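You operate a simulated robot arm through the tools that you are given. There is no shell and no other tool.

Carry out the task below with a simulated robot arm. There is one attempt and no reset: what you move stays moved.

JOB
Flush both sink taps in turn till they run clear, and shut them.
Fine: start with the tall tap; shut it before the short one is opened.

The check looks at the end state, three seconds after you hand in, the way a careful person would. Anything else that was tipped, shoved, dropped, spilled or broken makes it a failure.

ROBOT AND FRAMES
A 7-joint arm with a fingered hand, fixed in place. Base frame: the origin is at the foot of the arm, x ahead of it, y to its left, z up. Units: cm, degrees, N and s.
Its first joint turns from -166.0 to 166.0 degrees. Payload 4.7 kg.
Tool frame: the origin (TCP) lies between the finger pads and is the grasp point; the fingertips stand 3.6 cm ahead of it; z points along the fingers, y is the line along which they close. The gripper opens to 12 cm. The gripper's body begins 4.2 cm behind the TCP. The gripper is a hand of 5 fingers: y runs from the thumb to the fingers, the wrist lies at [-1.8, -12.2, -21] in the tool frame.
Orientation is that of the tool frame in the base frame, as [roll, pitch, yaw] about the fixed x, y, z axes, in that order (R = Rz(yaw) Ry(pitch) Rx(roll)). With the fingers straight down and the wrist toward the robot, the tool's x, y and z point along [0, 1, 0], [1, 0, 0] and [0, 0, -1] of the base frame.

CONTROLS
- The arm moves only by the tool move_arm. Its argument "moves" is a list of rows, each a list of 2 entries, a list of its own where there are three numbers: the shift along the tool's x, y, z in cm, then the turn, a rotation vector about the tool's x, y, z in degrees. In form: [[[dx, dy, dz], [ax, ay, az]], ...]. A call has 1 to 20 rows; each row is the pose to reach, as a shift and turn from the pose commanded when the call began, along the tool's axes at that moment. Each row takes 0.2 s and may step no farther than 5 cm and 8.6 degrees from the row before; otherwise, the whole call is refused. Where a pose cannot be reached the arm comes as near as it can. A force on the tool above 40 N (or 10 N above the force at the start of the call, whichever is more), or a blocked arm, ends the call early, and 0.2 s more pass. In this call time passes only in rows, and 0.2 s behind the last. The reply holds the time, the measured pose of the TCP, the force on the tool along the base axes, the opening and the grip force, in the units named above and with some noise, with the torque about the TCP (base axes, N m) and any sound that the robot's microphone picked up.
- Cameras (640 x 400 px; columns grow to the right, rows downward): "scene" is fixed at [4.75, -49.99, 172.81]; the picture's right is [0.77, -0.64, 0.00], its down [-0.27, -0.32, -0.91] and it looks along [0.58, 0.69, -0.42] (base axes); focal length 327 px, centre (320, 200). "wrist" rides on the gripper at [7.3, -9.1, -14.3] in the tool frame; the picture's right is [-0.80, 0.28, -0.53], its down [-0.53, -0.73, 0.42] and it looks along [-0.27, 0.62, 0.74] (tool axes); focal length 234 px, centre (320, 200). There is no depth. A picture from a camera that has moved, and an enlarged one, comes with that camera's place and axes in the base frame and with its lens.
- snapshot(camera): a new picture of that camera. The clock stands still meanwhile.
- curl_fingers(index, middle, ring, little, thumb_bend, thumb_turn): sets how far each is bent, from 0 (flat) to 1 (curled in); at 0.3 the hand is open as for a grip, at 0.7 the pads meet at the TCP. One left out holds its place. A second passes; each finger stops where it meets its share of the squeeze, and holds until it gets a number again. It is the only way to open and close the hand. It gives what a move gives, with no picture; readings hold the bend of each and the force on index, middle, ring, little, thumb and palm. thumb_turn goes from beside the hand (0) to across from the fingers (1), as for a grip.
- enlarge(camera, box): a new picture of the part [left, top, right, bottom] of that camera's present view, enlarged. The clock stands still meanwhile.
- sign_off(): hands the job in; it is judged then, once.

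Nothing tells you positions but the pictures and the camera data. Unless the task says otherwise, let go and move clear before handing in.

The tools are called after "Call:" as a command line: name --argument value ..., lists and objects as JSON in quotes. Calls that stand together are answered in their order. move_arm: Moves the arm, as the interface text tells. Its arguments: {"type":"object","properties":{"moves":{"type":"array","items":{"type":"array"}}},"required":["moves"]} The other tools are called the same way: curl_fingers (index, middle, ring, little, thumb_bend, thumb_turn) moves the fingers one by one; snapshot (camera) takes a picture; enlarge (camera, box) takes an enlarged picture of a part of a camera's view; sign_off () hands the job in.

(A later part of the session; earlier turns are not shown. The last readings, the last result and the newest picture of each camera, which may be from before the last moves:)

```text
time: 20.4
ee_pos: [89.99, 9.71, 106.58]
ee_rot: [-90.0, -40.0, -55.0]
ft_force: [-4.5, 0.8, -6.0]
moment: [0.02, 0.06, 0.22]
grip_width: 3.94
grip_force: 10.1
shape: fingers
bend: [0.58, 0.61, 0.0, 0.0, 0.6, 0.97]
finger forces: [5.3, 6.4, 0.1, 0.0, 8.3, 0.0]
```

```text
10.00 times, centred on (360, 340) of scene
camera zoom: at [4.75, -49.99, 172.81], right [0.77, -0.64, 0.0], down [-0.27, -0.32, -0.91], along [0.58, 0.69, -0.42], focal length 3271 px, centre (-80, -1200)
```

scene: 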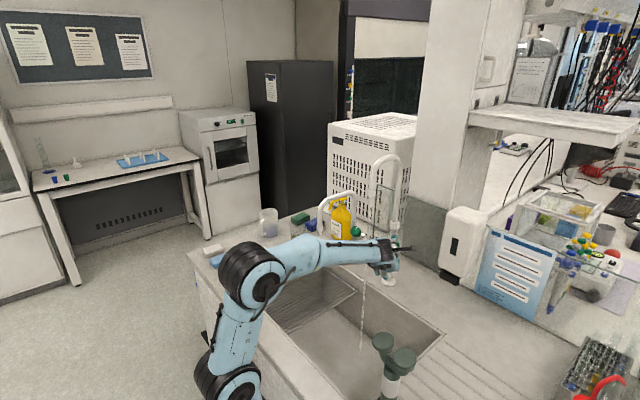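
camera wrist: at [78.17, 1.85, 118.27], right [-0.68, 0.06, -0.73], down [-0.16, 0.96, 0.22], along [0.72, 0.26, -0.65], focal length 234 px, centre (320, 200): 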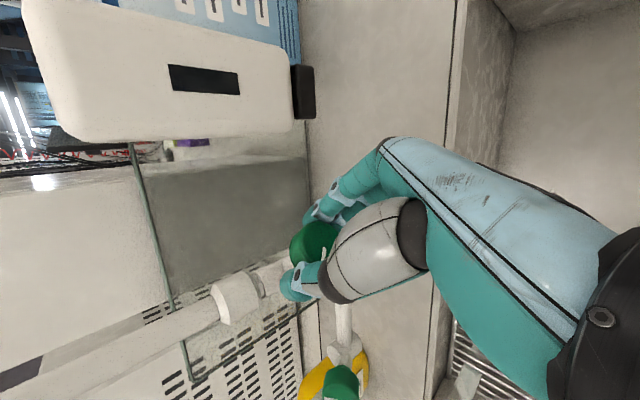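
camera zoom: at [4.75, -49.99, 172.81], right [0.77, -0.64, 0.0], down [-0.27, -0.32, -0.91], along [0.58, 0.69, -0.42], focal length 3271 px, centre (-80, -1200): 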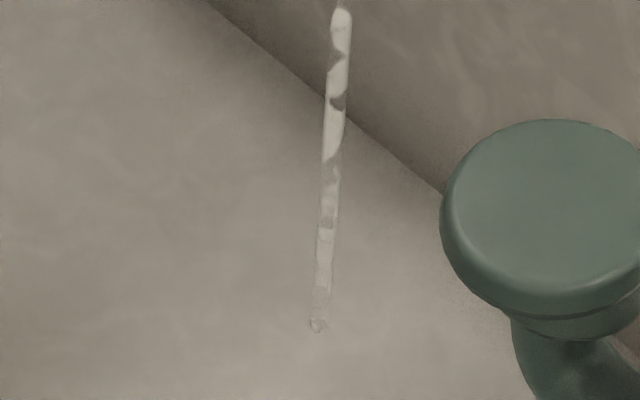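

The stream shows mixed milky and clear patches, and I can't tell yet whether that is cloudiness or just its texture. I'll let it run 4 s and compare.

Call:
move_arm --moves '[[[0, 0, 0], [0, 0, 0]], [[0, 0, 0], [0, 0, 0]], [[0, 0, 0], [0, 0, 0]], [[0, 0, 0], [0, 0, 0]], [[0, 0, 0], [0, 0, 0]], [[0, 0, 0], [0, 0, 0]], [[0, 0, 0], [0, 0, 0]], [[0, 0, 0], [0, 0, 0]], [[0, 0, 0], [0, 0, 0]], [[0, 0, 0], [0, 0, 0]], [[0, 0, 0], [0, 0, 0]], [[0, 0, 0], [0, 0, 0]], [[0, 0, 0], [0, 0, 0]], [[0, 0, 0], [0, 0, 0]], [[0, 0, 0], [0, 0, 0]], [[0, 0, 0], [0, 0, 0]], [[0, 0, 0], [0, 0, 0]], [[0, 0, 0], [0, 0, 0]], [[0, 0, 0], [0, 0, 0]], [[0, 0, 0], [0, 0, 0]]]'

Call:
enlarge --camera "scene" --box '[355, 180, 395, 245]'

Call:
enlarge --camera "scene" --box '[350, 275, 380, 305]'

Call:
enlarge --camera "scene" --box '[330, 190, 420, 370]'

```text
time: 24.6
ee_pos: [90.01, 9.7, 106.55]
ee_rot: [-89.9, -40.0, -55.2]
ft_force: [-3.4, -1.0, -5.3]
moment: [-0.04, 0.05, 0.16]
grip_width: 3.94
grip_force: 10.0
shape: fingers
bend: [0.58, 0.61, 0.0, 0.0, 0.6, 0.97]
finger forces: [5.8, 6.6, 0.0, 0.0, 8.0, 0.1]
```

```text
6.15 times, centred on (375, 212) of scene
camera zoom: at [4.75, -49.99, 172.81], right [0.77, -0.64, 0.0], down [-0.27, -0.32, -0.91], along [0.58, 0.69, -0.42], focal length 2013 px, centre (-18, 123)
```

zoom: 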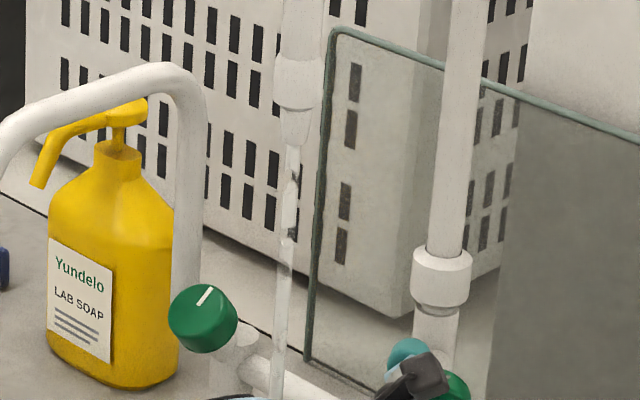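

```text
13.33 times, centred on (365, 290) of scene
camera zoom: at [4.75, -49.99, 172.81], right [0.77, -0.64, 0.0], down [-0.27, -0.32, -0.91], along [0.58, 0.69, -0.42], focal length 4361 px, centre (-280, -1000)
```

zoom: 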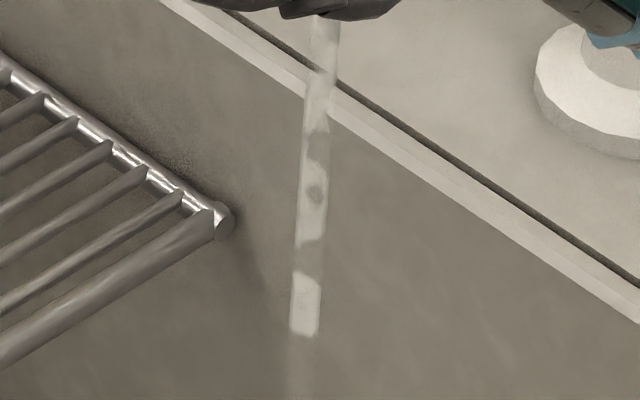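

```text
2.22 times, centred on (375, 280) of scene
camera zoom: at [4.75, -49.99, 172.81], right [0.77, -0.64, 0.0], down [-0.27, -0.32, -0.91], along [0.58, 0.69, -0.42], focal length 727 px, centre (198, 22)
```

zoom: 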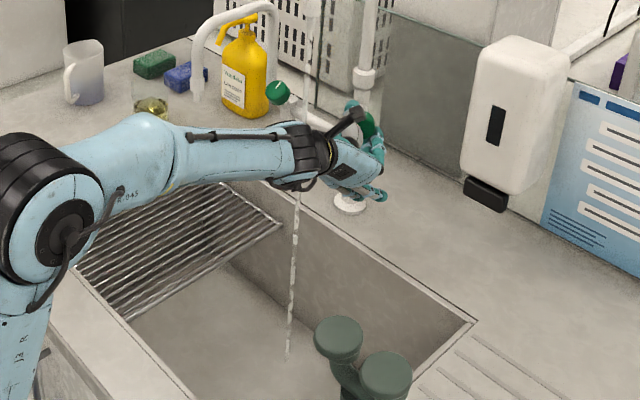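

Nothing has visibly changed after 4 s, so I won't assume it's clear. I'll let it run another 8 s and compare the same close-ups.

Call:
move_arm --moves '[[[0, 0, 0], [0, 0, 0]], [[0, 0, 0], [0, 0, 0]], [[0, 0, 0], [0, 0, 0]], [[0, 0, 0], [0, 0, 0]], [[0, 0, 0], [0, 0, 0]], [[0, 0, 0], [0, 0, 0]], [[0, 0, 0], [0, 0, 0]], [[0, 0, 0], [0, 0, 0]], [[0, 0, 0], [0, 0, 0]], [[0, 0, 0], [0, 0, 0]], [[0, 0, 0], [0, 0, 0]], [[0, 0, 0], [0, 0, 0]], [[0, 0, 0], [0, 0, 0]], [[0, 0, 0], [0, 0, 0]], [[0, 0, 0], [0, 0, 0]], [[0, 0, 0], [0, 0, 0]], [[0, 0, 0], [0, 0, 0]], [[0, 0, 0], [0, 0, 0]], [[0, 0, 0], [0, 0, 0]], [[0, 0, 0], [0, 0, 0]]]'

Call:
move_arm --moves '[[[0, 0, 0], [0, 0, 0]], [[0, 0, 0], [0, 0, 0]], [[0, 0, 0], [0, 0, 0]], [[0, 0, 0], [0, 0, 0]], [[0, 0, 0], [0, 0, 0]], [[0, 0, 0], [0, 0, 0]], [[0, 0, 0], [0, 0, 0]], [[0, 0, 0], [0, 0, 0]], [[0, 0, 0], [0, 0, 0]], [[0, 0, 0], [0, 0, 0]], [[0, 0, 0], [0, 0, 0]], [[0, 0, 0], [0, 0, 0]], [[0, 0, 0], [0, 0, 0]], [[0, 0, 0], [0, 0, 0]], [[0, 0, 0], [0, 0, 0]], [[0, 0, 0], [0, 0, 0]], [[0, 0, 0], [0, 0, 0]], [[0, 0, 0], [0, 0, 0]], [[0, 0, 0], [0, 0, 0]], [[0, 0, 0], [0, 0, 0]]]'

Call:
enlarge --camera "scene" --box '[355, 180, 395, 245]'

Call:
enlarge --camera "scene" --box '[350, 275, 380, 305]'

Call:
enlarge --camera "scene" --box '[345, 320, 375, 360]'

```text
time: 28.8
ee_pos: [90.11, 9.88, 106.5]
ee_rot: [-90.0, -40.0, -55.1]
ft_force: [-3.4, -0.6, -5.6]
moment: [-0.03, 0.05, 0.13]
grip_width: 3.96
grip_force: 9.8
shape: fingers
bend: [0.58, 0.61, 0.0, 0.0, 0.6, 0.97]
finger forces: [5.7, 6.4, 0.0, 0.1, 8.0, 0.1]
```

```text
time: 33.0
ee_pos: [90.11, 9.88, 106.48]
ee_rot: [-90.0, -40.0, -55.0]
ft_force: [-3.1, -1.3, -5.2]
moment: [0.01, 0.03, 0.13]
grip_width: 3.96
grip_force: 9.5
shape: fingers
bend: [0.58, 0.61, 0.0, 0.0, 0.6, 0.97]
finger forces: [5.8, 6.4, 0.1, 0.0, 8.0, 0.0]
```

```text
6.15 times, centred on (375, 212) of scene
camera zoom: at [4.75, -49.99, 172.81], right [0.77, -0.64, 0.0], down [-0.27, -0.32, -0.91], along [0.58, 0.69, -0.42], focal length 2013 px, centre (-18, 123)
```

zoom: 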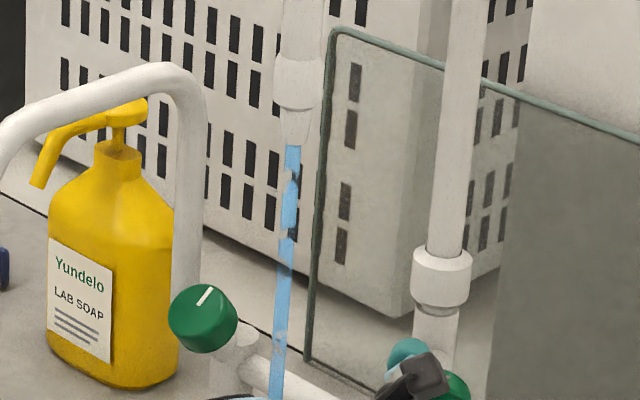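

```text
13.33 times, centred on (365, 290) of scene
camera zoom: at [4.75, -49.99, 172.81], right [0.77, -0.64, 0.0], down [-0.27, -0.32, -0.91], along [0.58, 0.69, -0.42], focal length 4361 px, centre (-280, -1000)
```

zoom: 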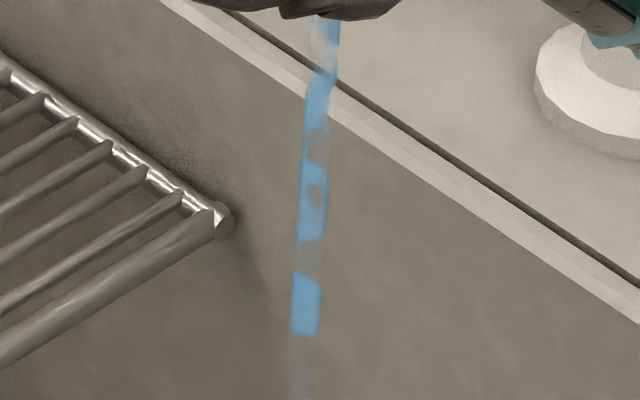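

```text
10.00 times, centred on (360, 340) of scene
camera zoom: at [4.75, -49.99, 172.81], right [0.77, -0.64, 0.0], down [-0.27, -0.32, -0.91], along [0.58, 0.69, -0.42], focal length 3271 px, centre (-80, -1200)
```

zoom: 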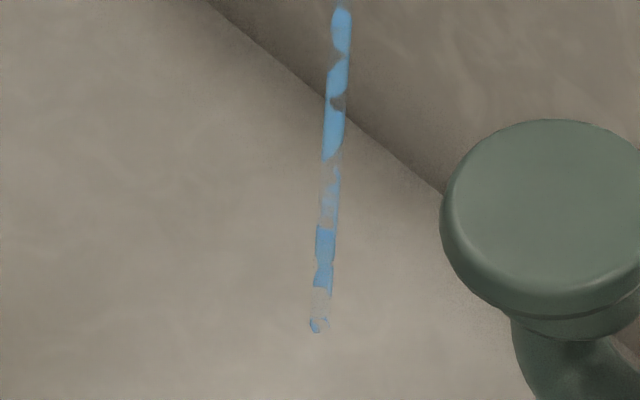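

After about 12 s the stream has turned from milky grey to clean blue, which I read as running clear. I'll let it run 4 s more to be sure the change is final.

Call:
move_arm --moves '[[[0, 0, 0], [0, 0, 0]], [[0, 0, 0], [0, 0, 0]], [[0, 0, 0], [0, 0, 0]], [[0, 0, 0], [0, 0, 0]], [[0, 0, 0], [0, 0, 0]], [[0, 0, 0], [0, 0, 0]], [[0, 0, 0], [0, 0, 0]], [[0, 0, 0], [0, 0, 0]], [[0, 0, 0], [0, 0, 0]], [[0, 0, 0], [0, 0, 0]], [[0, 0, 0], [0, 0, 0]], [[0, 0, 0], [0, 0, 0]], [[0, 0, 0], [0, 0, 0]], [[0, 0, 0], [0, 0, 0]], [[0, 0, 0], [0, 0, 0]], [[0, 0, 0], [0, 0, 0]], [[0, 0, 0], [0, 0, 0]], [[0, 0, 0], [0, 0, 0]], [[0, 0, 0], [0, 0, 0]], [[0, 0, 0], [0, 0, 0]]]'

Call:
enlarge --camera "scene" --box '[330, 190, 420, 370]'

Call:
enlarge --camera "scene" --box '[345, 320, 375, 360]'

```text
time: 37.2
ee_pos: [90.05, 9.84, 106.49]
ee_rot: [-89.9, -40.0, -55.2]
ft_force: [-2.8, 0.5, -5.3]
moment: [-0.02, 0.02, 0.13]
grip_width: 3.95
grip_force: 10.2
shape: fingers
bend: [0.58, 0.61, 0.0, 0.0, 0.6, 0.97]
finger forces: [5.7, 6.4, 0.1, 0.1, 8.1, 0.0]
```

```text
2.22 times, centred on (375, 280) of scene
camera zoom: at [4.75, -49.99, 172.81], right [0.77, -0.64, 0.0], down [-0.27, -0.32, -0.91], along [0.58, 0.69, -0.42], focal length 727 px, centre (198, 22)
```

zoom: 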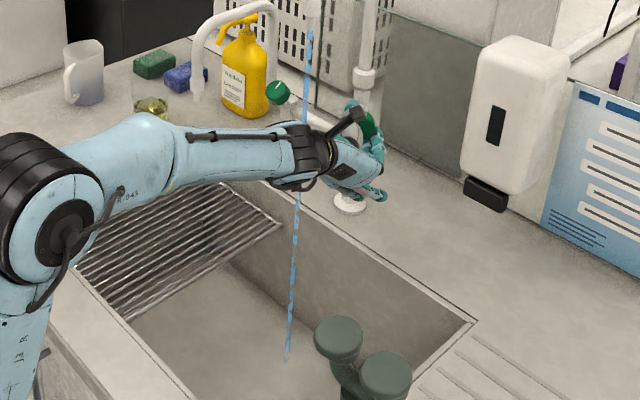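

```text
10.00 times, centred on (360, 340) of scene
camera zoom: at [4.75, -49.99, 172.81], right [0.77, -0.64, 0.0], down [-0.27, -0.32, -0.91], along [0.58, 0.69, -0.42], focal length 3271 px, centre (-80, -1200)
```

zoom: 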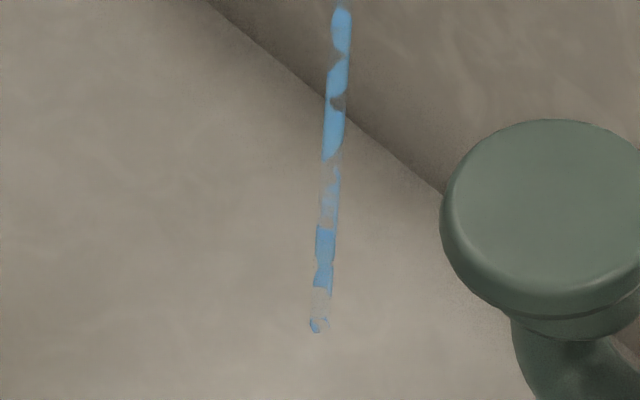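

The blue stream is steady. I'll give it a further 8 s margin to rule out any later change before shutting it.

Call:
move_arm --moves '[[[0, 0, 0], [0, 0, 0]], [[0, 0, 0], [0, 0, 0]], [[0, 0, 0], [0, 0, 0]], [[0, 0, 0], [0, 0, 0]], [[0, 0, 0], [0, 0, 0]], [[0, 0, 0], [0, 0, 0]], [[0, 0, 0], [0, 0, 0]], [[0, 0, 0], [0, 0, 0]], [[0, 0, 0], [0, 0, 0]], [[0, 0, 0], [0, 0, 0]], [[0, 0, 0], [0, 0, 0]], [[0, 0, 0], [0, 0, 0]], [[0, 0, 0], [0, 0, 0]], [[0, 0, 0], [0, 0, 0]], [[0, 0, 0], [0, 0, 0]], [[0, 0, 0], [0, 0, 0]], [[0, 0, 0], [0, 0, 0]], [[0, 0, 0], [0, 0, 0]], [[0, 0, 0], [0, 0, 0]], [[0, 0, 0], [0, 0, 0]]]'

Call:
move_arm --moves '[[[0, 0, 0], [0, 0, 0]], [[0, 0, 0], [0, 0, 0]], [[0, 0, 0], [0, 0, 0]], [[0, 0, 0], [0, 0, 0]], [[0, 0, 0], [0, 0, 0]], [[0, 0, 0], [0, 0, 0]], [[0, 0, 0], [0, 0, 0]], [[0, 0, 0], [0, 0, 0]], [[0, 0, 0], [0, 0, 0]], [[0, 0, 0], [0, 0, 0]], [[0, 0, 0], [0, 0, 0]], [[0, 0, 0], [0, 0, 0]], [[0, 0, 0], [0, 0, 0]], [[0, 0, 0], [0, 0, 0]], [[0, 0, 0], [0, 0, 0]], [[0, 0, 0], [0, 0, 0]], [[0, 0, 0], [0, 0, 0]], [[0, 0, 0], [0, 0, 0]], [[0, 0, 0], [0, 0, 0]], [[0, 0, 0], [0, 0, 0]]]'

Call:
enlarge --camera "scene" --box '[330, 190, 420, 370]'

```text
time: 41.4
ee_pos: [90.0, 9.77, 106.6]
ee_rot: [-90.0, -40.0, -55.2]
ft_force: [-4.3, 0.7, -5.8]
moment: [-0.04, 0.04, 0.13]
grip_width: 3.92
grip_force: 9.6
shape: fingers
bend: [0.58, 0.61, 0.0, 0.0, 0.6, 0.97]
finger forces: [5.6, 6.4, 0.0, 0.0, 8.0, 0.0]
```

```text
time: 45.6
ee_pos: [90.1, 9.77, 106.55]
ee_rot: [-90.0, -40.1, -55.0]
ft_force: [-3.2, -0.2, -5.9]
moment: [0.0, 0.01, 0.13]
grip_width: 3.97
grip_force: 10.3
shape: fingers
bend: [0.58, 0.61, 0.0, 0.0, 0.6, 0.97]
finger forces: [5.7, 6.4, 0.0, 0.0, 8.1, 0.1]
```

```text
2.22 times, centred on (375, 280) of scene
camera zoom: at [4.75, -49.99, 172.81], right [0.77, -0.64, 0.0], down [-0.27, -0.32, -0.91], along [0.58, 0.69, -0.42], focal length 727 px, centre (198, 22)
```

zoom: 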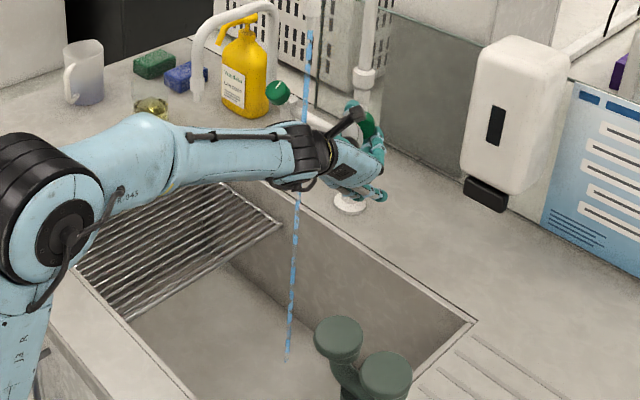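

It has run clear for over 12 s, so I'll turn the knob clockwise the same 50° to shut it.

Call:
move_arm --moves '[[[0, 0, 0], [0, 0, 6]], [[0, 0, 0], [0, 0, 12]], [[0, 0, 0], [0, 0, 18]], [[0, 0, 0], [0, 0, 24]], [[0, 0, 0], [0, 0, 30]], [[0, 0, 0], [0, 0, 36]], [[0, 0, 0], [0, 0, 42]], [[0, 0, 0], [0, 0, 46]], [[0, 0, 0], [0, 0, 50]]]'

Call:
enlarge --camera "scene" --box '[330, 190, 420, 370]'

Call:
enlarge --camera "wrist" --box '[240, 180, 400, 330]'

```text
time: 47.6
ee_pos: [90.12, 9.82, 106.54]
ee_rot: [-90.0, 10.0, -55.0]
ft_force: [-3.5, 0.3, -8.9]
moment: [-0.36, 0.32, 0.1]
grip_width: 3.97
grip_force: 9.9
shape: fingers
bend: [0.58, 0.6, 0.0, 0.0, 0.59, 0.97]
finger forces: [8.0, 6.6, 0.0, 0.0, 5.8, 0.0]
```

```text
2.22 times, centred on (375, 280) of scene
camera zoom: at [4.75, -49.99, 172.81], right [0.77, -0.64, 0.0], down [-0.27, -0.32, -0.91], along [0.58, 0.69, -0.42], focal length 727 px, centre (198, 22)
```

zoom: 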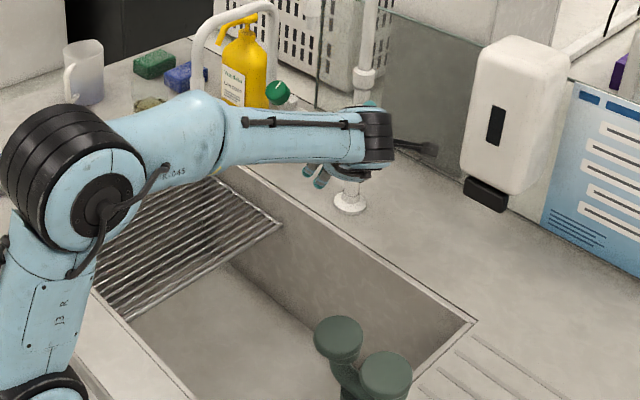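

```text
2.67 times, centred on (320, 255) of wrist
camera zoom: at [83.37, -5.57, 114.3], right [-0.91, 0.39, -0.13], down [0.12, 0.57, 0.81], along [0.39, 0.73, -0.56], focal length 624 px, centre (320, 53)
```

zoom: 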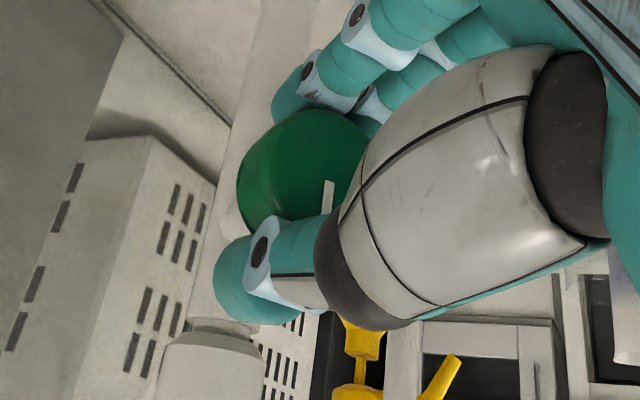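

The stream has stopped, the pointer is back at 12 o'clock and I feel the closing stop. I'll release the knob and back straight off.

Call:
curl_fingers --index 0.3 --middle 0.3 --thumb_bend 0.3

Call:
move_arm --moves '[[[0, 0, -1.5], [0, 0, 0]], [[0, 0, -3.5], [0, 0, 0]], [[0, 0, -6], [0, 0, 0]], [[0, 0, -9], [0, 0, 0]], [[0, 0, -12], [0, 0, 0]]]'

Call:
snapshot --camera "scene"

Call:
snapshot --camera "wrist"

Call:
enlarge --camera "scene" --box '[320, 170, 430, 270]'

```text
time: 48.6
ee_pos: [89.97, 9.79, 106.58]
ee_rot: [-90.0, 10.1, -54.9]
ft_force: [0.3, -0.1, 0.1]
moment: [-0.01, 0.0, 0.0]
grip_width: 12.15
grip_force: 0.0
shape: fingers
bend: [0.3, 0.3, 0.0, 0.0, 0.3, 0.97]
finger forces: [0.0, 0.0, 0.0, 0.0, 0.0, 0.0]
```

```text
time: 49.8
ee_pos: [80.13, 2.85, 106.61]
ee_rot: [-90.0, 10.1, -55.1]
ft_force: [-0.9, 0.6, -0.3]
moment: [0.04, 0.0, -0.04]
grip_width: 12.16
grip_force: 0.1
shape: fingers
bend: [0.3, 0.3, 0.0, 0.0, 0.3, 0.97]
finger forces: [0.1, 0.0, 0.0, 0.0, 0.0, 0.1]
```

```text
taken
```

scene: 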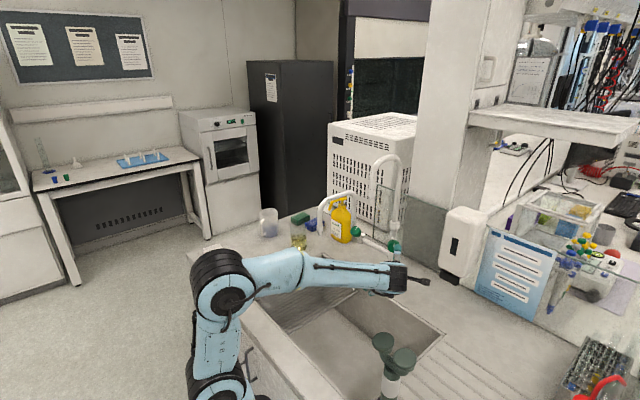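

```text
taken
camera wrist: at [73.53, -12.61, 114.39], right [-0.91, 0.39, -0.13], down [0.12, 0.57, 0.81], along [0.39, 0.73, -0.57], focal length 234 px, centre (320, 200)
```

wrist: 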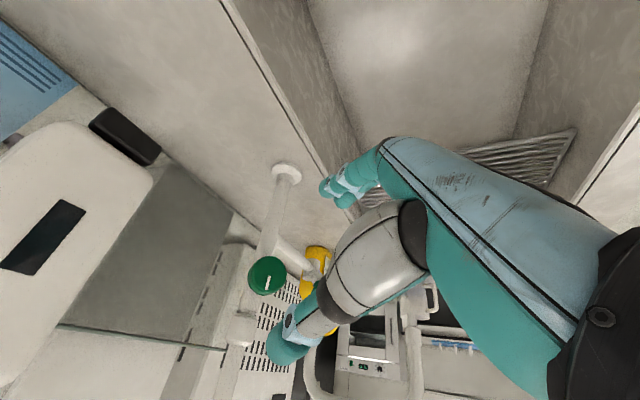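

```text
4.00 times, centred on (375, 220) of scene
camera zoom: at [4.75, -49.99, 172.81], right [0.77, -0.64, 0.0], down [-0.27, -0.32, -0.91], along [0.58, 0.69, -0.42], focal length 1308 px, centre (100, 120)
```

zoom: 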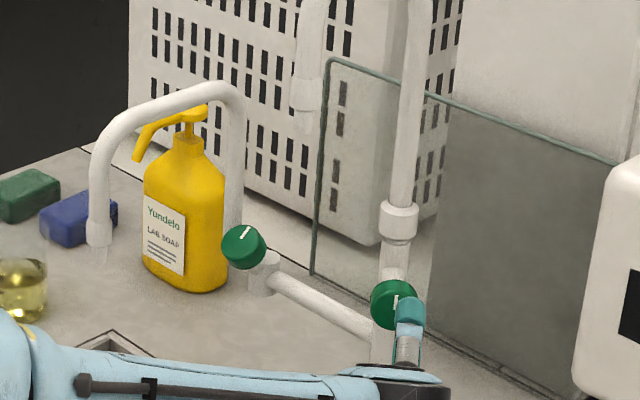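

The tall tap is shut with no stream left, and nothing else has moved. The short knob, at about [92.9, 31.3, 103], sits close beside its own riser at y 36 under the spout arch. I'll roll the hand back so I can approach it from the right-hand side.

Call:
move_arm --moves '[[[0, 0, 0], [0, 0, -8]], [[0, 0, 0], [0, 0, -16]], [[0, 0, 0], [0, 0, -24]], [[0, 0, 0], [0, 0, -32]], [[0, 0, 0], [0, 0, -40]], [[0, 0, 0], [0, 0, -48]], [[0, 0, 0], [0, 0, -56]], [[0, 0, 0], [0, 0, -64]], [[0, 0, 0], [0, 0, -72]], [[0, 0, 0], [0, 0, -80]], [[0, 0, 0], [0, 0, -88]], [[0, 0, 0], [0, 0, -94]], [[0, 0, 0], [0, 0, -100]]]'

Call:
snapshot --camera "scene"

Call:
snapshot --camera "wrist"

```text
time: 52.6
ee_pos: [80.13, 2.93, 106.54]
ee_rot: [74.0, -89.8, 141.0]
ft_force: [0.3, -0.2, -0.3]
moment: [-0.02, 0.01, 0.0]
grip_width: 12.22
grip_force: 0.0
shape: fingers
bend: [0.3, 0.3, 0.0, 0.0, 0.3, 0.97]
finger forces: [0.1, 0.0, 0.1, 0.0, 0.0, 0.1]
```

```text
taken
```

scene: 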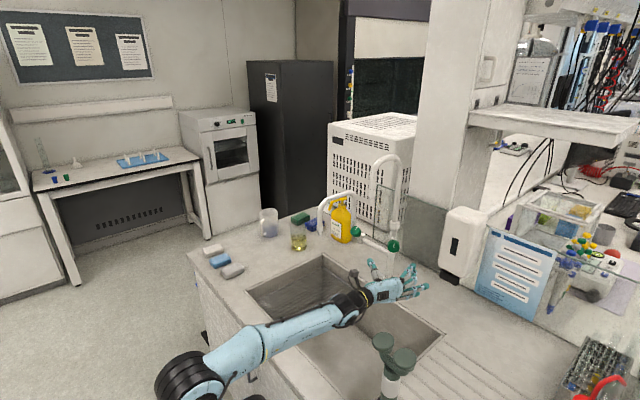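

```text
taken
camera wrist: at [63.19, 2.15, 113.89], right [-0.27, -0.53, -0.8], down [-0.07, 0.84, -0.53], along [0.96, -0.09, -0.26], focal length 234 px, centre (320, 200)
```

wrist: 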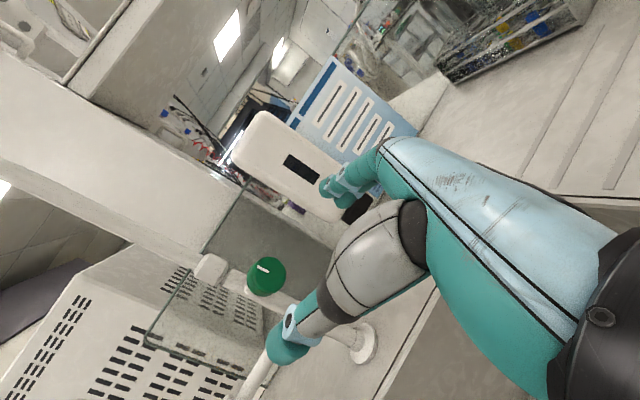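

The hand is rolled back as planned. Next I'll tilt it toward the short knob while moving left between the two spouts, keeping clear of the tall knob.

Call:
move_arm --moves '[[[0.79, -2.15, 1.16], [1.6, -3.79, -5.83]], [[1.57, -4.31, 2.32], [3.2, -7.57, -11.66]], [[2.36, -6.46, 3.48], [4.8, -11.36, -17.49]], [[3.14, -8.61, 4.64], [6.4, -15.14, -23.3]], [[3.93, -10.76, 5.8], [8.0, -18.93, -29.1]], [[4.71, -12.92, 6.96], [9.6, -22.7, -35.0]], [[5.5, -15.07, 8.12], [11.2, -26.5, -40.8]]]'

Call:
snapshot --camera "scene"

Call:
snapshot --camera "wrist"

```text
time: 54.2
ee_pos: [78.27, 19.86, 112.12]
ee_rot: [129.0, -41.3, 97.8]
ft_force: [-0.3, 0.2, -0.4]
moment: [-0.01, 0.0, -0.01]
grip_width: 12.18
grip_force: 0.1
shape: fingers
bend: [0.3, 0.3, 0.0, 0.0, 0.3, 0.97]
finger forces: [0.1, 0.1, 0.1, 0.0, 0.1, 0.1]
```

```text
taken
```

scene: 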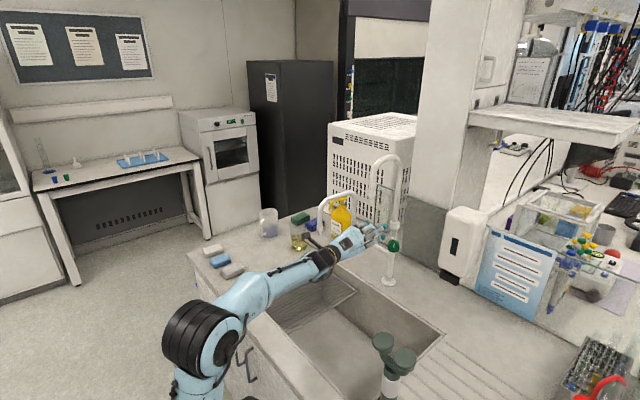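

```text
taken
camera wrist: at [60.96, 21.64, 118.45], right [-0.1, -0.99, -0.12], down [-0.15, 0.13, -0.98], along [0.98, -0.08, -0.16], focal length 234 px, centre (320, 200)
```

wrist: 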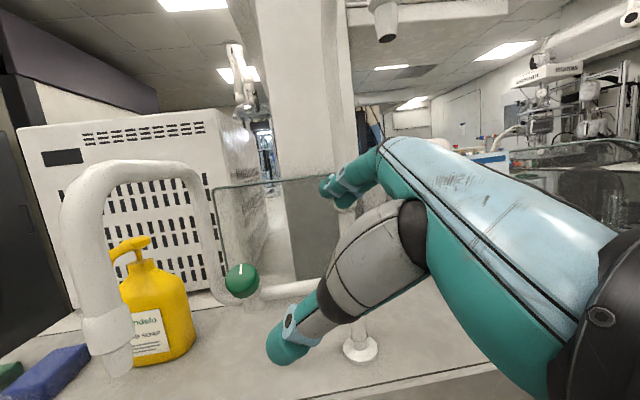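

This is a very clear view, with the short knob just right of its riser and the spout arch to the left. I'll enlarge it to measure the knob, its tilt and the clearances.

Call:
enlarge --camera "wrist" --box '[190, 240, 290, 320]'

Call:
enlarge --camera "wrist" --box '[40, 140, 360, 390]'

Call:
enlarge --camera "scene" --box '[310, 180, 420, 270]'

```text
5.00 times, centred on (240, 280) of wrist
camera zoom: at [60.96, 21.64, 118.45], right [-0.1, -0.99, -0.12], down [-0.15, 0.13, -0.98], along [0.98, -0.08, -0.16], focal length 1171 px, centre (720, -200)
```

zoom: 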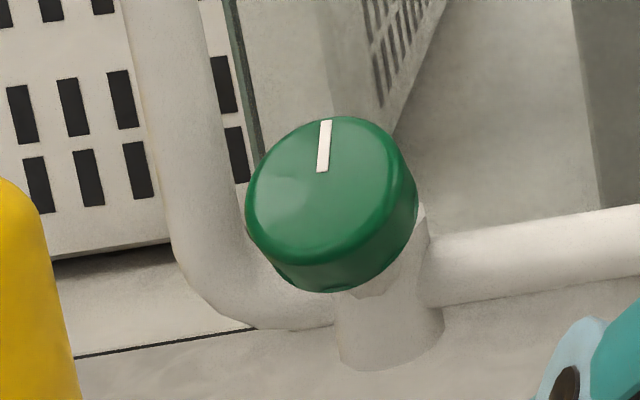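

```text
1.60 times, centred on (200, 265) of wrist
camera zoom: at [60.96, 21.64, 118.45], right [-0.1, -0.99, -0.12], down [-0.15, 0.13, -0.98], along [0.98, -0.08, -0.16], focal length 375 px, centre (512, 96)
```

zoom: 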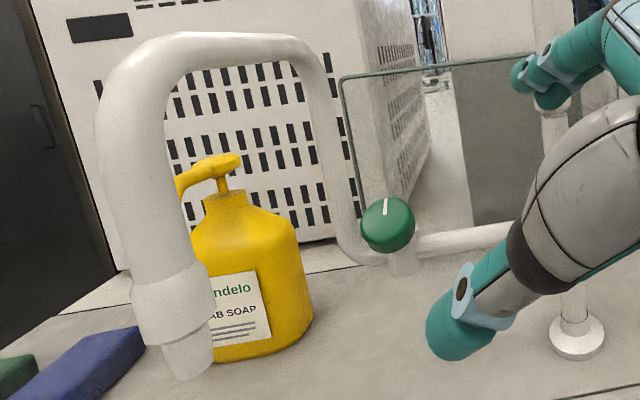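

```text
4.44 times, centred on (365, 225) of scene
camera zoom: at [4.75, -49.99, 172.81], right [0.77, -0.64, 0.0], down [-0.27, -0.32, -0.91], along [0.58, 0.69, -0.42], focal length 1454 px, centre (120, 89)
```

zoom: 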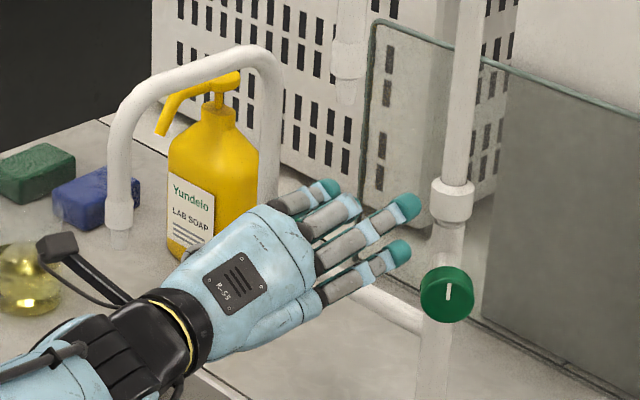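

The knob's face is near [92.4, 31.4, 103.7], tilted up about 50°, and the riser is at y 36. The hand is already almost on the approach line. I'll move to an 8 cm stand-off and test the turning motion about the knob's axis in free air.

Call:
move_arm --moves '[[[0.12, 0, 2.6], [0, 0, 0]], [[0.24, 0, 5.2], [0, 0, 0]], [[0.36, 0, 7.8], [0, 0, 0]], [[0.47, 0, 10.3], [0, 0, 0]]]'

Call:
move_arm --moves '[[[0.01, 0.23, 0.01], [4.02, 0, -5.73]], [[0.05, 0.45, 0.03], [8.04, 0, -11.47]], [[0.11, 0.66, 0.08], [12.05, 0, -17.2]], [[0.18, 0.87, 0.13], [16.07, 0, -22.9]], [[0.27, 1.06, 0.19], [20.1, 0, -28.7]]]'

Call:
snapshot --camera "scene"

Call:
snapshot --camera "wrist"

```text
time: 55.2
ee_pos: [85.37, 25.52, 107.62]
ee_rot: [128.9, -41.4, 98.0]
ft_force: [-0.1, -1.4, 0.7]
moment: [-0.07, 0.05, 0.03]
grip_width: 12.17
grip_force: 0.0
shape: fingers
bend: [0.3, 0.3, 0.0, 0.0, 0.3, 0.97]
finger forces: [0.0, 0.0, 0.0, 0.0, 0.0, 0.1]
```

```text
time: 56.4
ee_pos: [86.31, 25.44, 108.18]
ee_rot: [137.5, -20.3, 120.5]
ft_force: [1.0, 0.4, 0.1]
moment: [0.01, -0.01, -0.05]
grip_width: 12.21
grip_force: 0.0
shape: fingers
bend: [0.3, 0.3, 0.0, 0.0, 0.3, 0.97]
finger forces: [0.1, 0.0, 0.1, 0.1, 0.0, 0.0]
```

```text
taken
```

scene: 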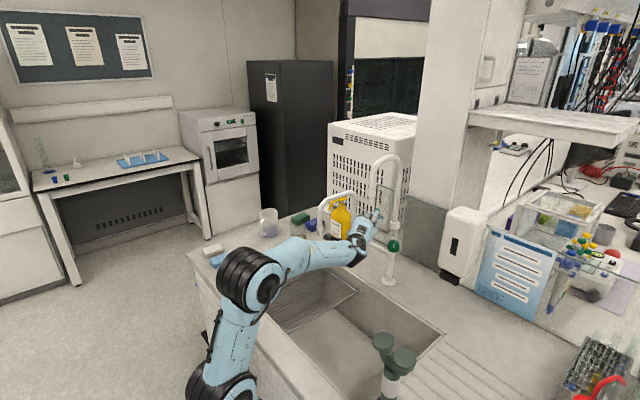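

```text
taken
camera wrist: at [69.58, 21.55, 114.94], right [0.36, -0.9, 0.26], down [-0.11, -0.32, -0.94], along [0.93, 0.31, -0.21], focal length 234 px, centre (320, 200)
```

wrist: 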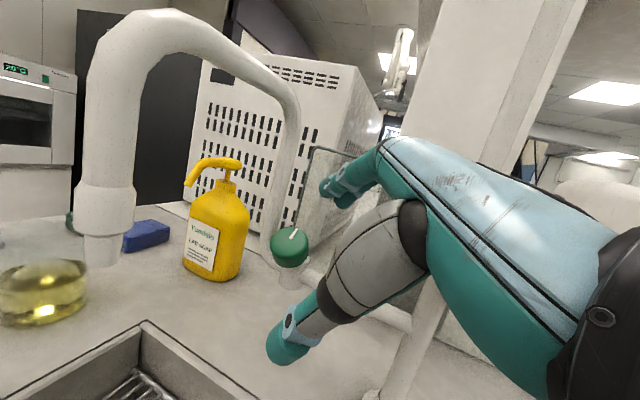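

The full 35° turn about the knob axis is reachable and the hand stays clear of the spout. I'll rotate back to the starting angle and check alignment before the final approach.

Call:
move_arm --moves '[[[0.01, -0.23, 0.01], [-4.02, 0, 5.73]], [[0.05, -0.45, 0.03], [-8.04, 0, 11.47]], [[0.11, -0.66, 0.08], [-12.05, 0, 17.2]], [[0.18, -0.87, 0.13], [-16.07, 0, 22.9]], [[0.27, -1.06, 0.19], [-20.1, 0, 28.7]]]'

Call:
snapshot --camera "wrist"

Call:
enlarge --camera "wrist" --box '[200, 210, 360, 310]'

Call:
enlarge --camera "scene" --box '[310, 180, 420, 270]'

```text
time: 57.6
ee_pos: [85.55, 25.58, 107.59]
ee_rot: [128.9, -41.4, 97.9]
ft_force: [0.3, -0.2, 1.0]
moment: [0.01, 0.0, -0.04]
grip_width: 12.2
grip_force: 0.0
shape: fingers
bend: [0.3, 0.3, 0.0, 0.0, 0.3, 0.97]
finger forces: [0.1, 0.1, 0.0, 0.1, 0.0, 0.1]
```

```text
taken
camera wrist: at [68.28, 27.37, 113.84], right [-0.1, -0.99, -0.12], down [-0.15, 0.14, -0.98], along [0.98, -0.08, -0.16], focal length 234 px, centre (320, 200)
```

wrist: 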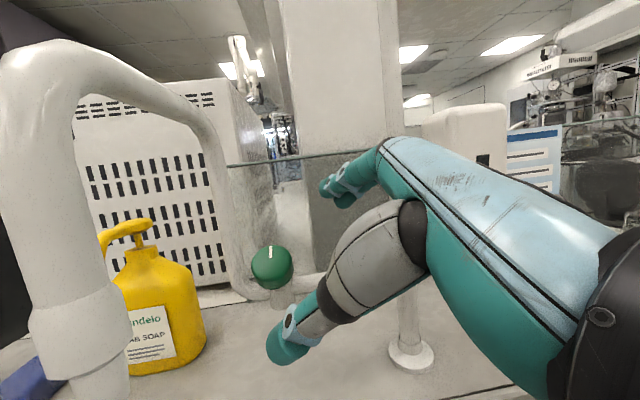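

```text
4.00 times, centred on (280, 260) of wrist
camera zoom: at [68.28, 27.37, 113.84], right [-0.1, -0.99, -0.12], down [-0.15, 0.14, -0.98], along [0.98, -0.08, -0.16], focal length 937 px, centre (480, -40)
```

zoom: 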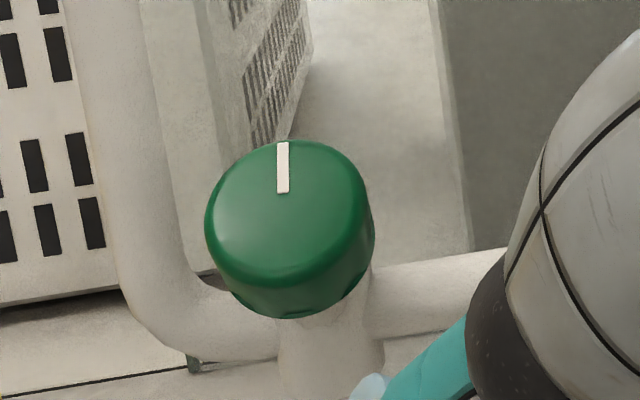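

```text
4.44 times, centred on (365, 225) of scene
camera zoom: at [4.75, -49.99, 172.81], right [0.77, -0.64, 0.0], down [-0.27, -0.32, -0.91], along [0.58, 0.69, -0.42], focal length 1454 px, centre (120, 89)
```

zoom: 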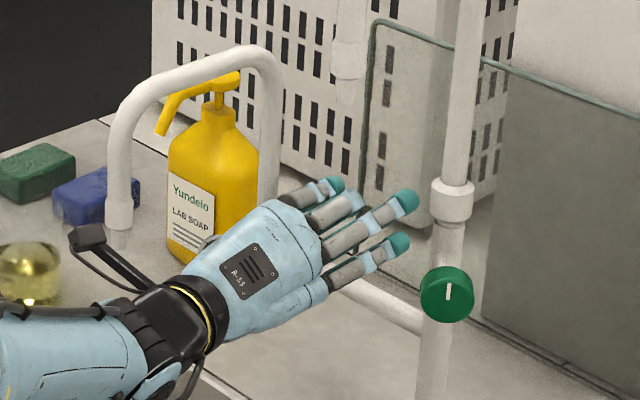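

Alignment is good: the knob is centred to a few millimetres and 10.5 cm ahead. I'll advance 8 cm along the tool axis with the fingers open.

Call:
move_arm --moves '[[[0, 0, 1.6], [0, 0, 0]], [[0, 0, 3.2], [0, 0, 0]], [[0, 0, 4.6], [0, 0, 0]], [[0, 0, 5.8], [0, 0, 0]], [[0, 0, 7], [0, 0, 0]], [[0, 0, 8], [0, 0, 0]]]'

Call:
snapshot --camera "wrist"

Call:
enlarge --camera "scene" --box '[310, 180, 420, 270]'

```text
time: 59.0
ee_pos: [91.02, 29.72, 103.85]
ee_rot: [128.9, -41.5, 97.9]
ft_force: [-0.6, 0.1, 0.0]
moment: [-0.02, 0.0, 0.0]
grip_width: 12.19
grip_force: 0.0
shape: fingers
bend: [0.3, 0.3, 0.0, 0.0, 0.3, 0.97]
finger forces: [0.1, 0.0, 0.0, 0.0, 0.0, 0.0]
```

```text
taken
camera wrist: at [73.83, 31.55, 110.03], right [-0.1, -0.99, -0.12], down [-0.15, 0.14, -0.98], along [0.98, -0.08, -0.16], focal length 234 px, centre (320, 200)
```

wrist: 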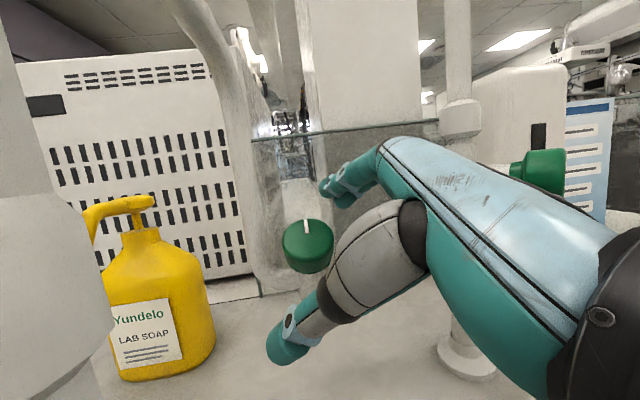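

```text
4.44 times, centred on (365, 225) of scene
camera zoom: at [4.75, -49.99, 172.81], right [0.77, -0.64, 0.0], down [-0.27, -0.32, -0.91], along [0.58, 0.69, -0.42], focal length 1454 px, centre (120, 89)
```

zoom: 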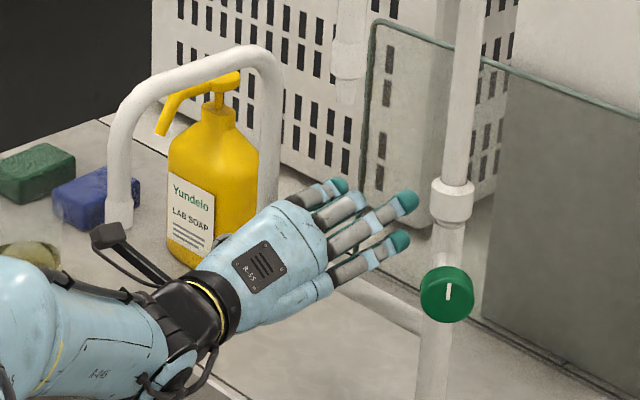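

The fingers straddle the knob with no contact and all clearances hold. I'll close onto it, first to a near-touch and then to a grip.

Call:
curl_fingers --index 0.5 --middle 0.5 --thumb_bend 0.5

Call:
enlarge --camera "wrist" --box '[220, 150, 420, 360]'

```text
time: 60.0
ee_pos: [91.13, 29.74, 103.57]
ee_rot: [129.0, -41.5, 97.9]
ft_force: [0.8, 0.3, -1.0]
moment: [0.03, 0.02, -0.04]
grip_width: 6.37
grip_force: 0.1
shape: fingers
bend: [0.5, 0.5, 0.0, 0.0, 0.5, 0.97]
finger forces: [0.0, 0.1, 0.0, 0.0, 0.1, 0.1]
```

```text
1.90 times, centred on (320, 255) of wrist
camera zoom: at [73.83, 31.55, 110.01], right [-0.1, -0.99, -0.12], down [-0.15, 0.14, -0.98], along [0.98, -0.08, -0.16], focal length 446 px, centre (320, 95)
```

zoom: 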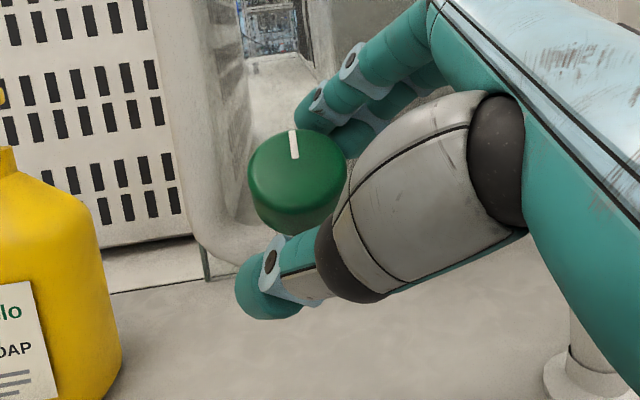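

The thumb sits below the knob and the index and middle above it, with even gaps and clear of the riser. I'm closing to grip.

Call:
curl_fingers --index 0.66 --middle 0.66 --thumb_bend 0.66

Call:
enlarge --camera "wrist" --box '[220, 150, 420, 360]'

```text
time: 61.0
ee_pos: [91.14, 29.7, 103.76]
ee_rot: [129.0, -41.5, 98.0]
ft_force: [9.2, -3.8, 2.5]
moment: [-0.04, -0.08, -0.17]
grip_width: 4.1
grip_force: 11.3
shape: fingers
bend: [0.56, 0.61, 0.0, 0.0, 0.6, 0.97]
finger forces: [10.6, 5.1, 0.0, 0.1, 6.3, 0.0]
```

```text
1.90 times, centred on (320, 255) of wrist
camera zoom: at [73.87, 31.49, 110.03], right [-0.1, -0.99, -0.12], down [-0.15, 0.14, -0.98], along [0.98, -0.08, -0.16], focal length 446 px, centre (320, 95)
```

zoom: 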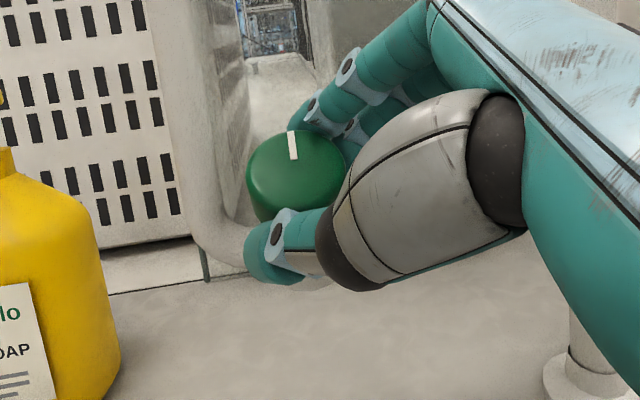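

I have a firm three-finger hold on the short knob. I'll turn it counter-clockwise about its own axis, 15° first, checking forces.

Call:
move_arm --moves '[[[0.01, 0.135, 0.006], [2.15, 0, -3.07]], [[0.025, 0.27, 0.018], [4.3, 0, -6.14]], [[0.048, 0.4, 0.034], [6.46, 0, -9.21]], [[0.078, 0.53, 0.055], [8.61, 0, -12.3]]]'

Call:
snapshot --camera "scene"

Call:
enlarge --camera "wrist" --box '[220, 150, 420, 360]'

Call:
enlarge --camera "scene" --box '[270, 180, 400, 310]'

```text
time: 62.0
ee_pos: [91.54, 29.45, 104.09]
ee_rot: [131.5, -32.0, 108.1]
ft_force: [6.8, -8.4, 1.5]
moment: [-0.03, -0.04, -0.24]
grip_width: 4.06
grip_force: 11.8
shape: fingers
bend: [0.57, 0.62, 0.0, 0.0, 0.6, 0.97]
finger forces: [8.6, 6.8, 0.1, 0.0, 7.4, 0.0]
```

```text
taken
```

scene: 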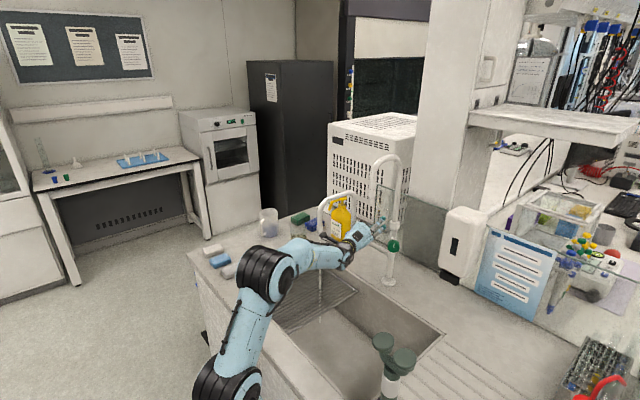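

```text
1.90 times, centred on (320, 255) of wrist
camera zoom: at [74.19, 28.89, 110.28], right [0.1, -0.99, 0.05], down [-0.16, -0.06, -0.99], along [0.98, 0.09, -0.16], focal length 446 px, centre (320, 95)
```

zoom: 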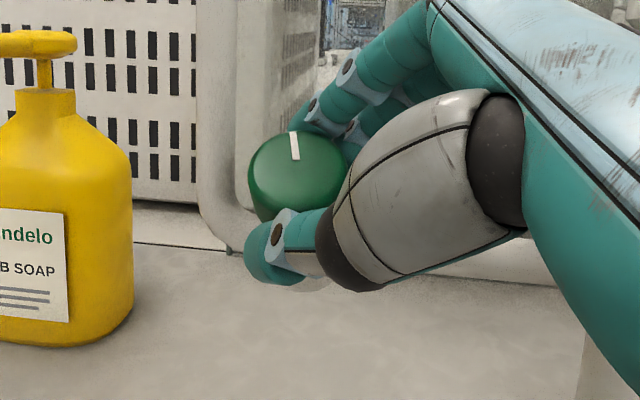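

```text
3.08 times, centred on (335, 245) of scene
camera zoom: at [4.75, -49.99, 172.81], right [0.77, -0.64, 0.0], down [-0.27, -0.32, -0.91], along [0.58, 0.69, -0.42], focal length 1006 px, centre (274, 62)
```

zoom: 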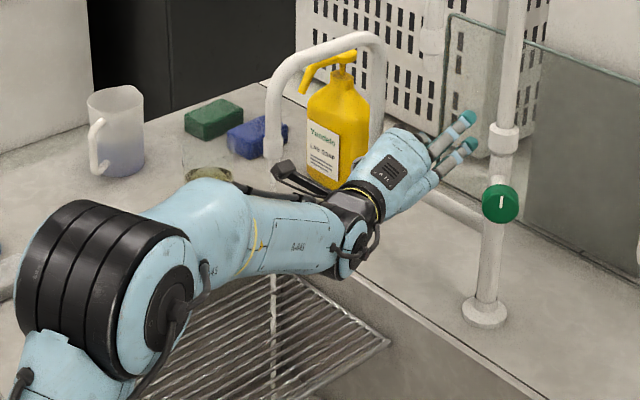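

The short tap is running, and the stream falls clear of the arm onto the rack in the sink. I'll open it another 10° for a fuller flow, still short of the riser, and look at the colour.

Call:
move_arm --moves '[[[0.01, 0.135, 0.006], [2.15, 0, -3.07]], [[0.025, 0.27, 0.018], [4.3, 0, -6.14]], [[0.04, 0.36, 0.028], [5.74, 0, -8.19]]]'

Call:
snapshot --camera "wrist"

Call:
enlarge --camera "scene" --box '[300, 215, 340, 340]'

Call:
enlarge --camera "scene" --box '[305, 265, 340, 300]'

```text
time: 62.8
ee_pos: [91.86, 29.59, 104.29]
ee_rot: [134.2, -26.1, 114.2]
ft_force: [6.4, -9.6, 2.0]
moment: [-0.1, 0.01, -0.24]
grip_width: 4.02
grip_force: 11.8
shape: fingers
bend: [0.57, 0.62, 0.0, 0.0, 0.6, 0.98]
finger forces: [8.3, 8.1, 0.0, 0.0, 7.5, 0.2]
```

```text
taken
camera wrist: at [74.67, 27.28, 110.69], right [0.23, -0.96, 0.16], down [-0.14, -0.19, -0.97], along [0.96, 0.2, -0.18], focal length 234 px, centre (320, 200)
```

wrist: 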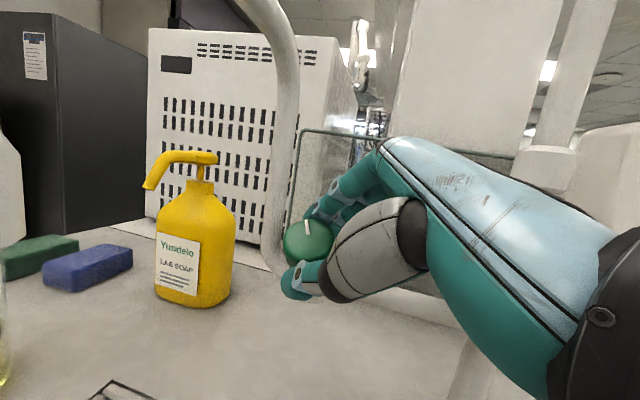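

```text
3.20 times, centred on (320, 278) of scene
camera zoom: at [4.75, -49.99, 172.81], right [0.77, -0.64, 0.0], down [-0.27, -0.32, -0.91], along [0.58, 0.69, -0.42], focal length 1047 px, centre (320, -48)
```

zoom: 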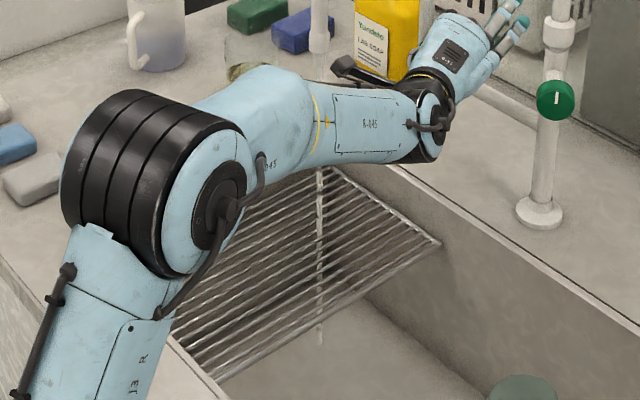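

```text
11.43 times, centred on (322, 282) of scene
camera zoom: at [4.75, -49.99, 172.81], right [0.77, -0.64, 0.0], down [-0.27, -0.32, -0.91], along [0.58, 0.69, -0.42], focal length 3738 px, centre (291, -743)
```

zoom: 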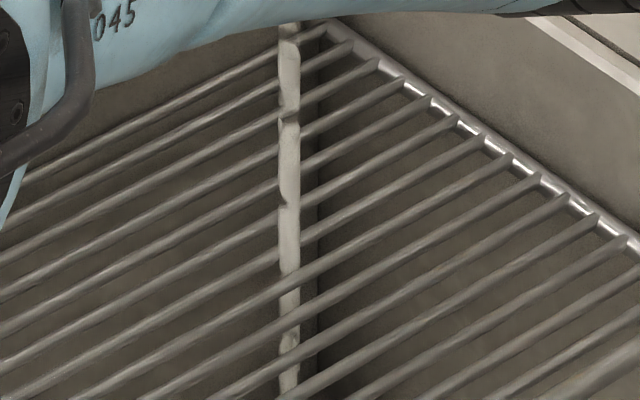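

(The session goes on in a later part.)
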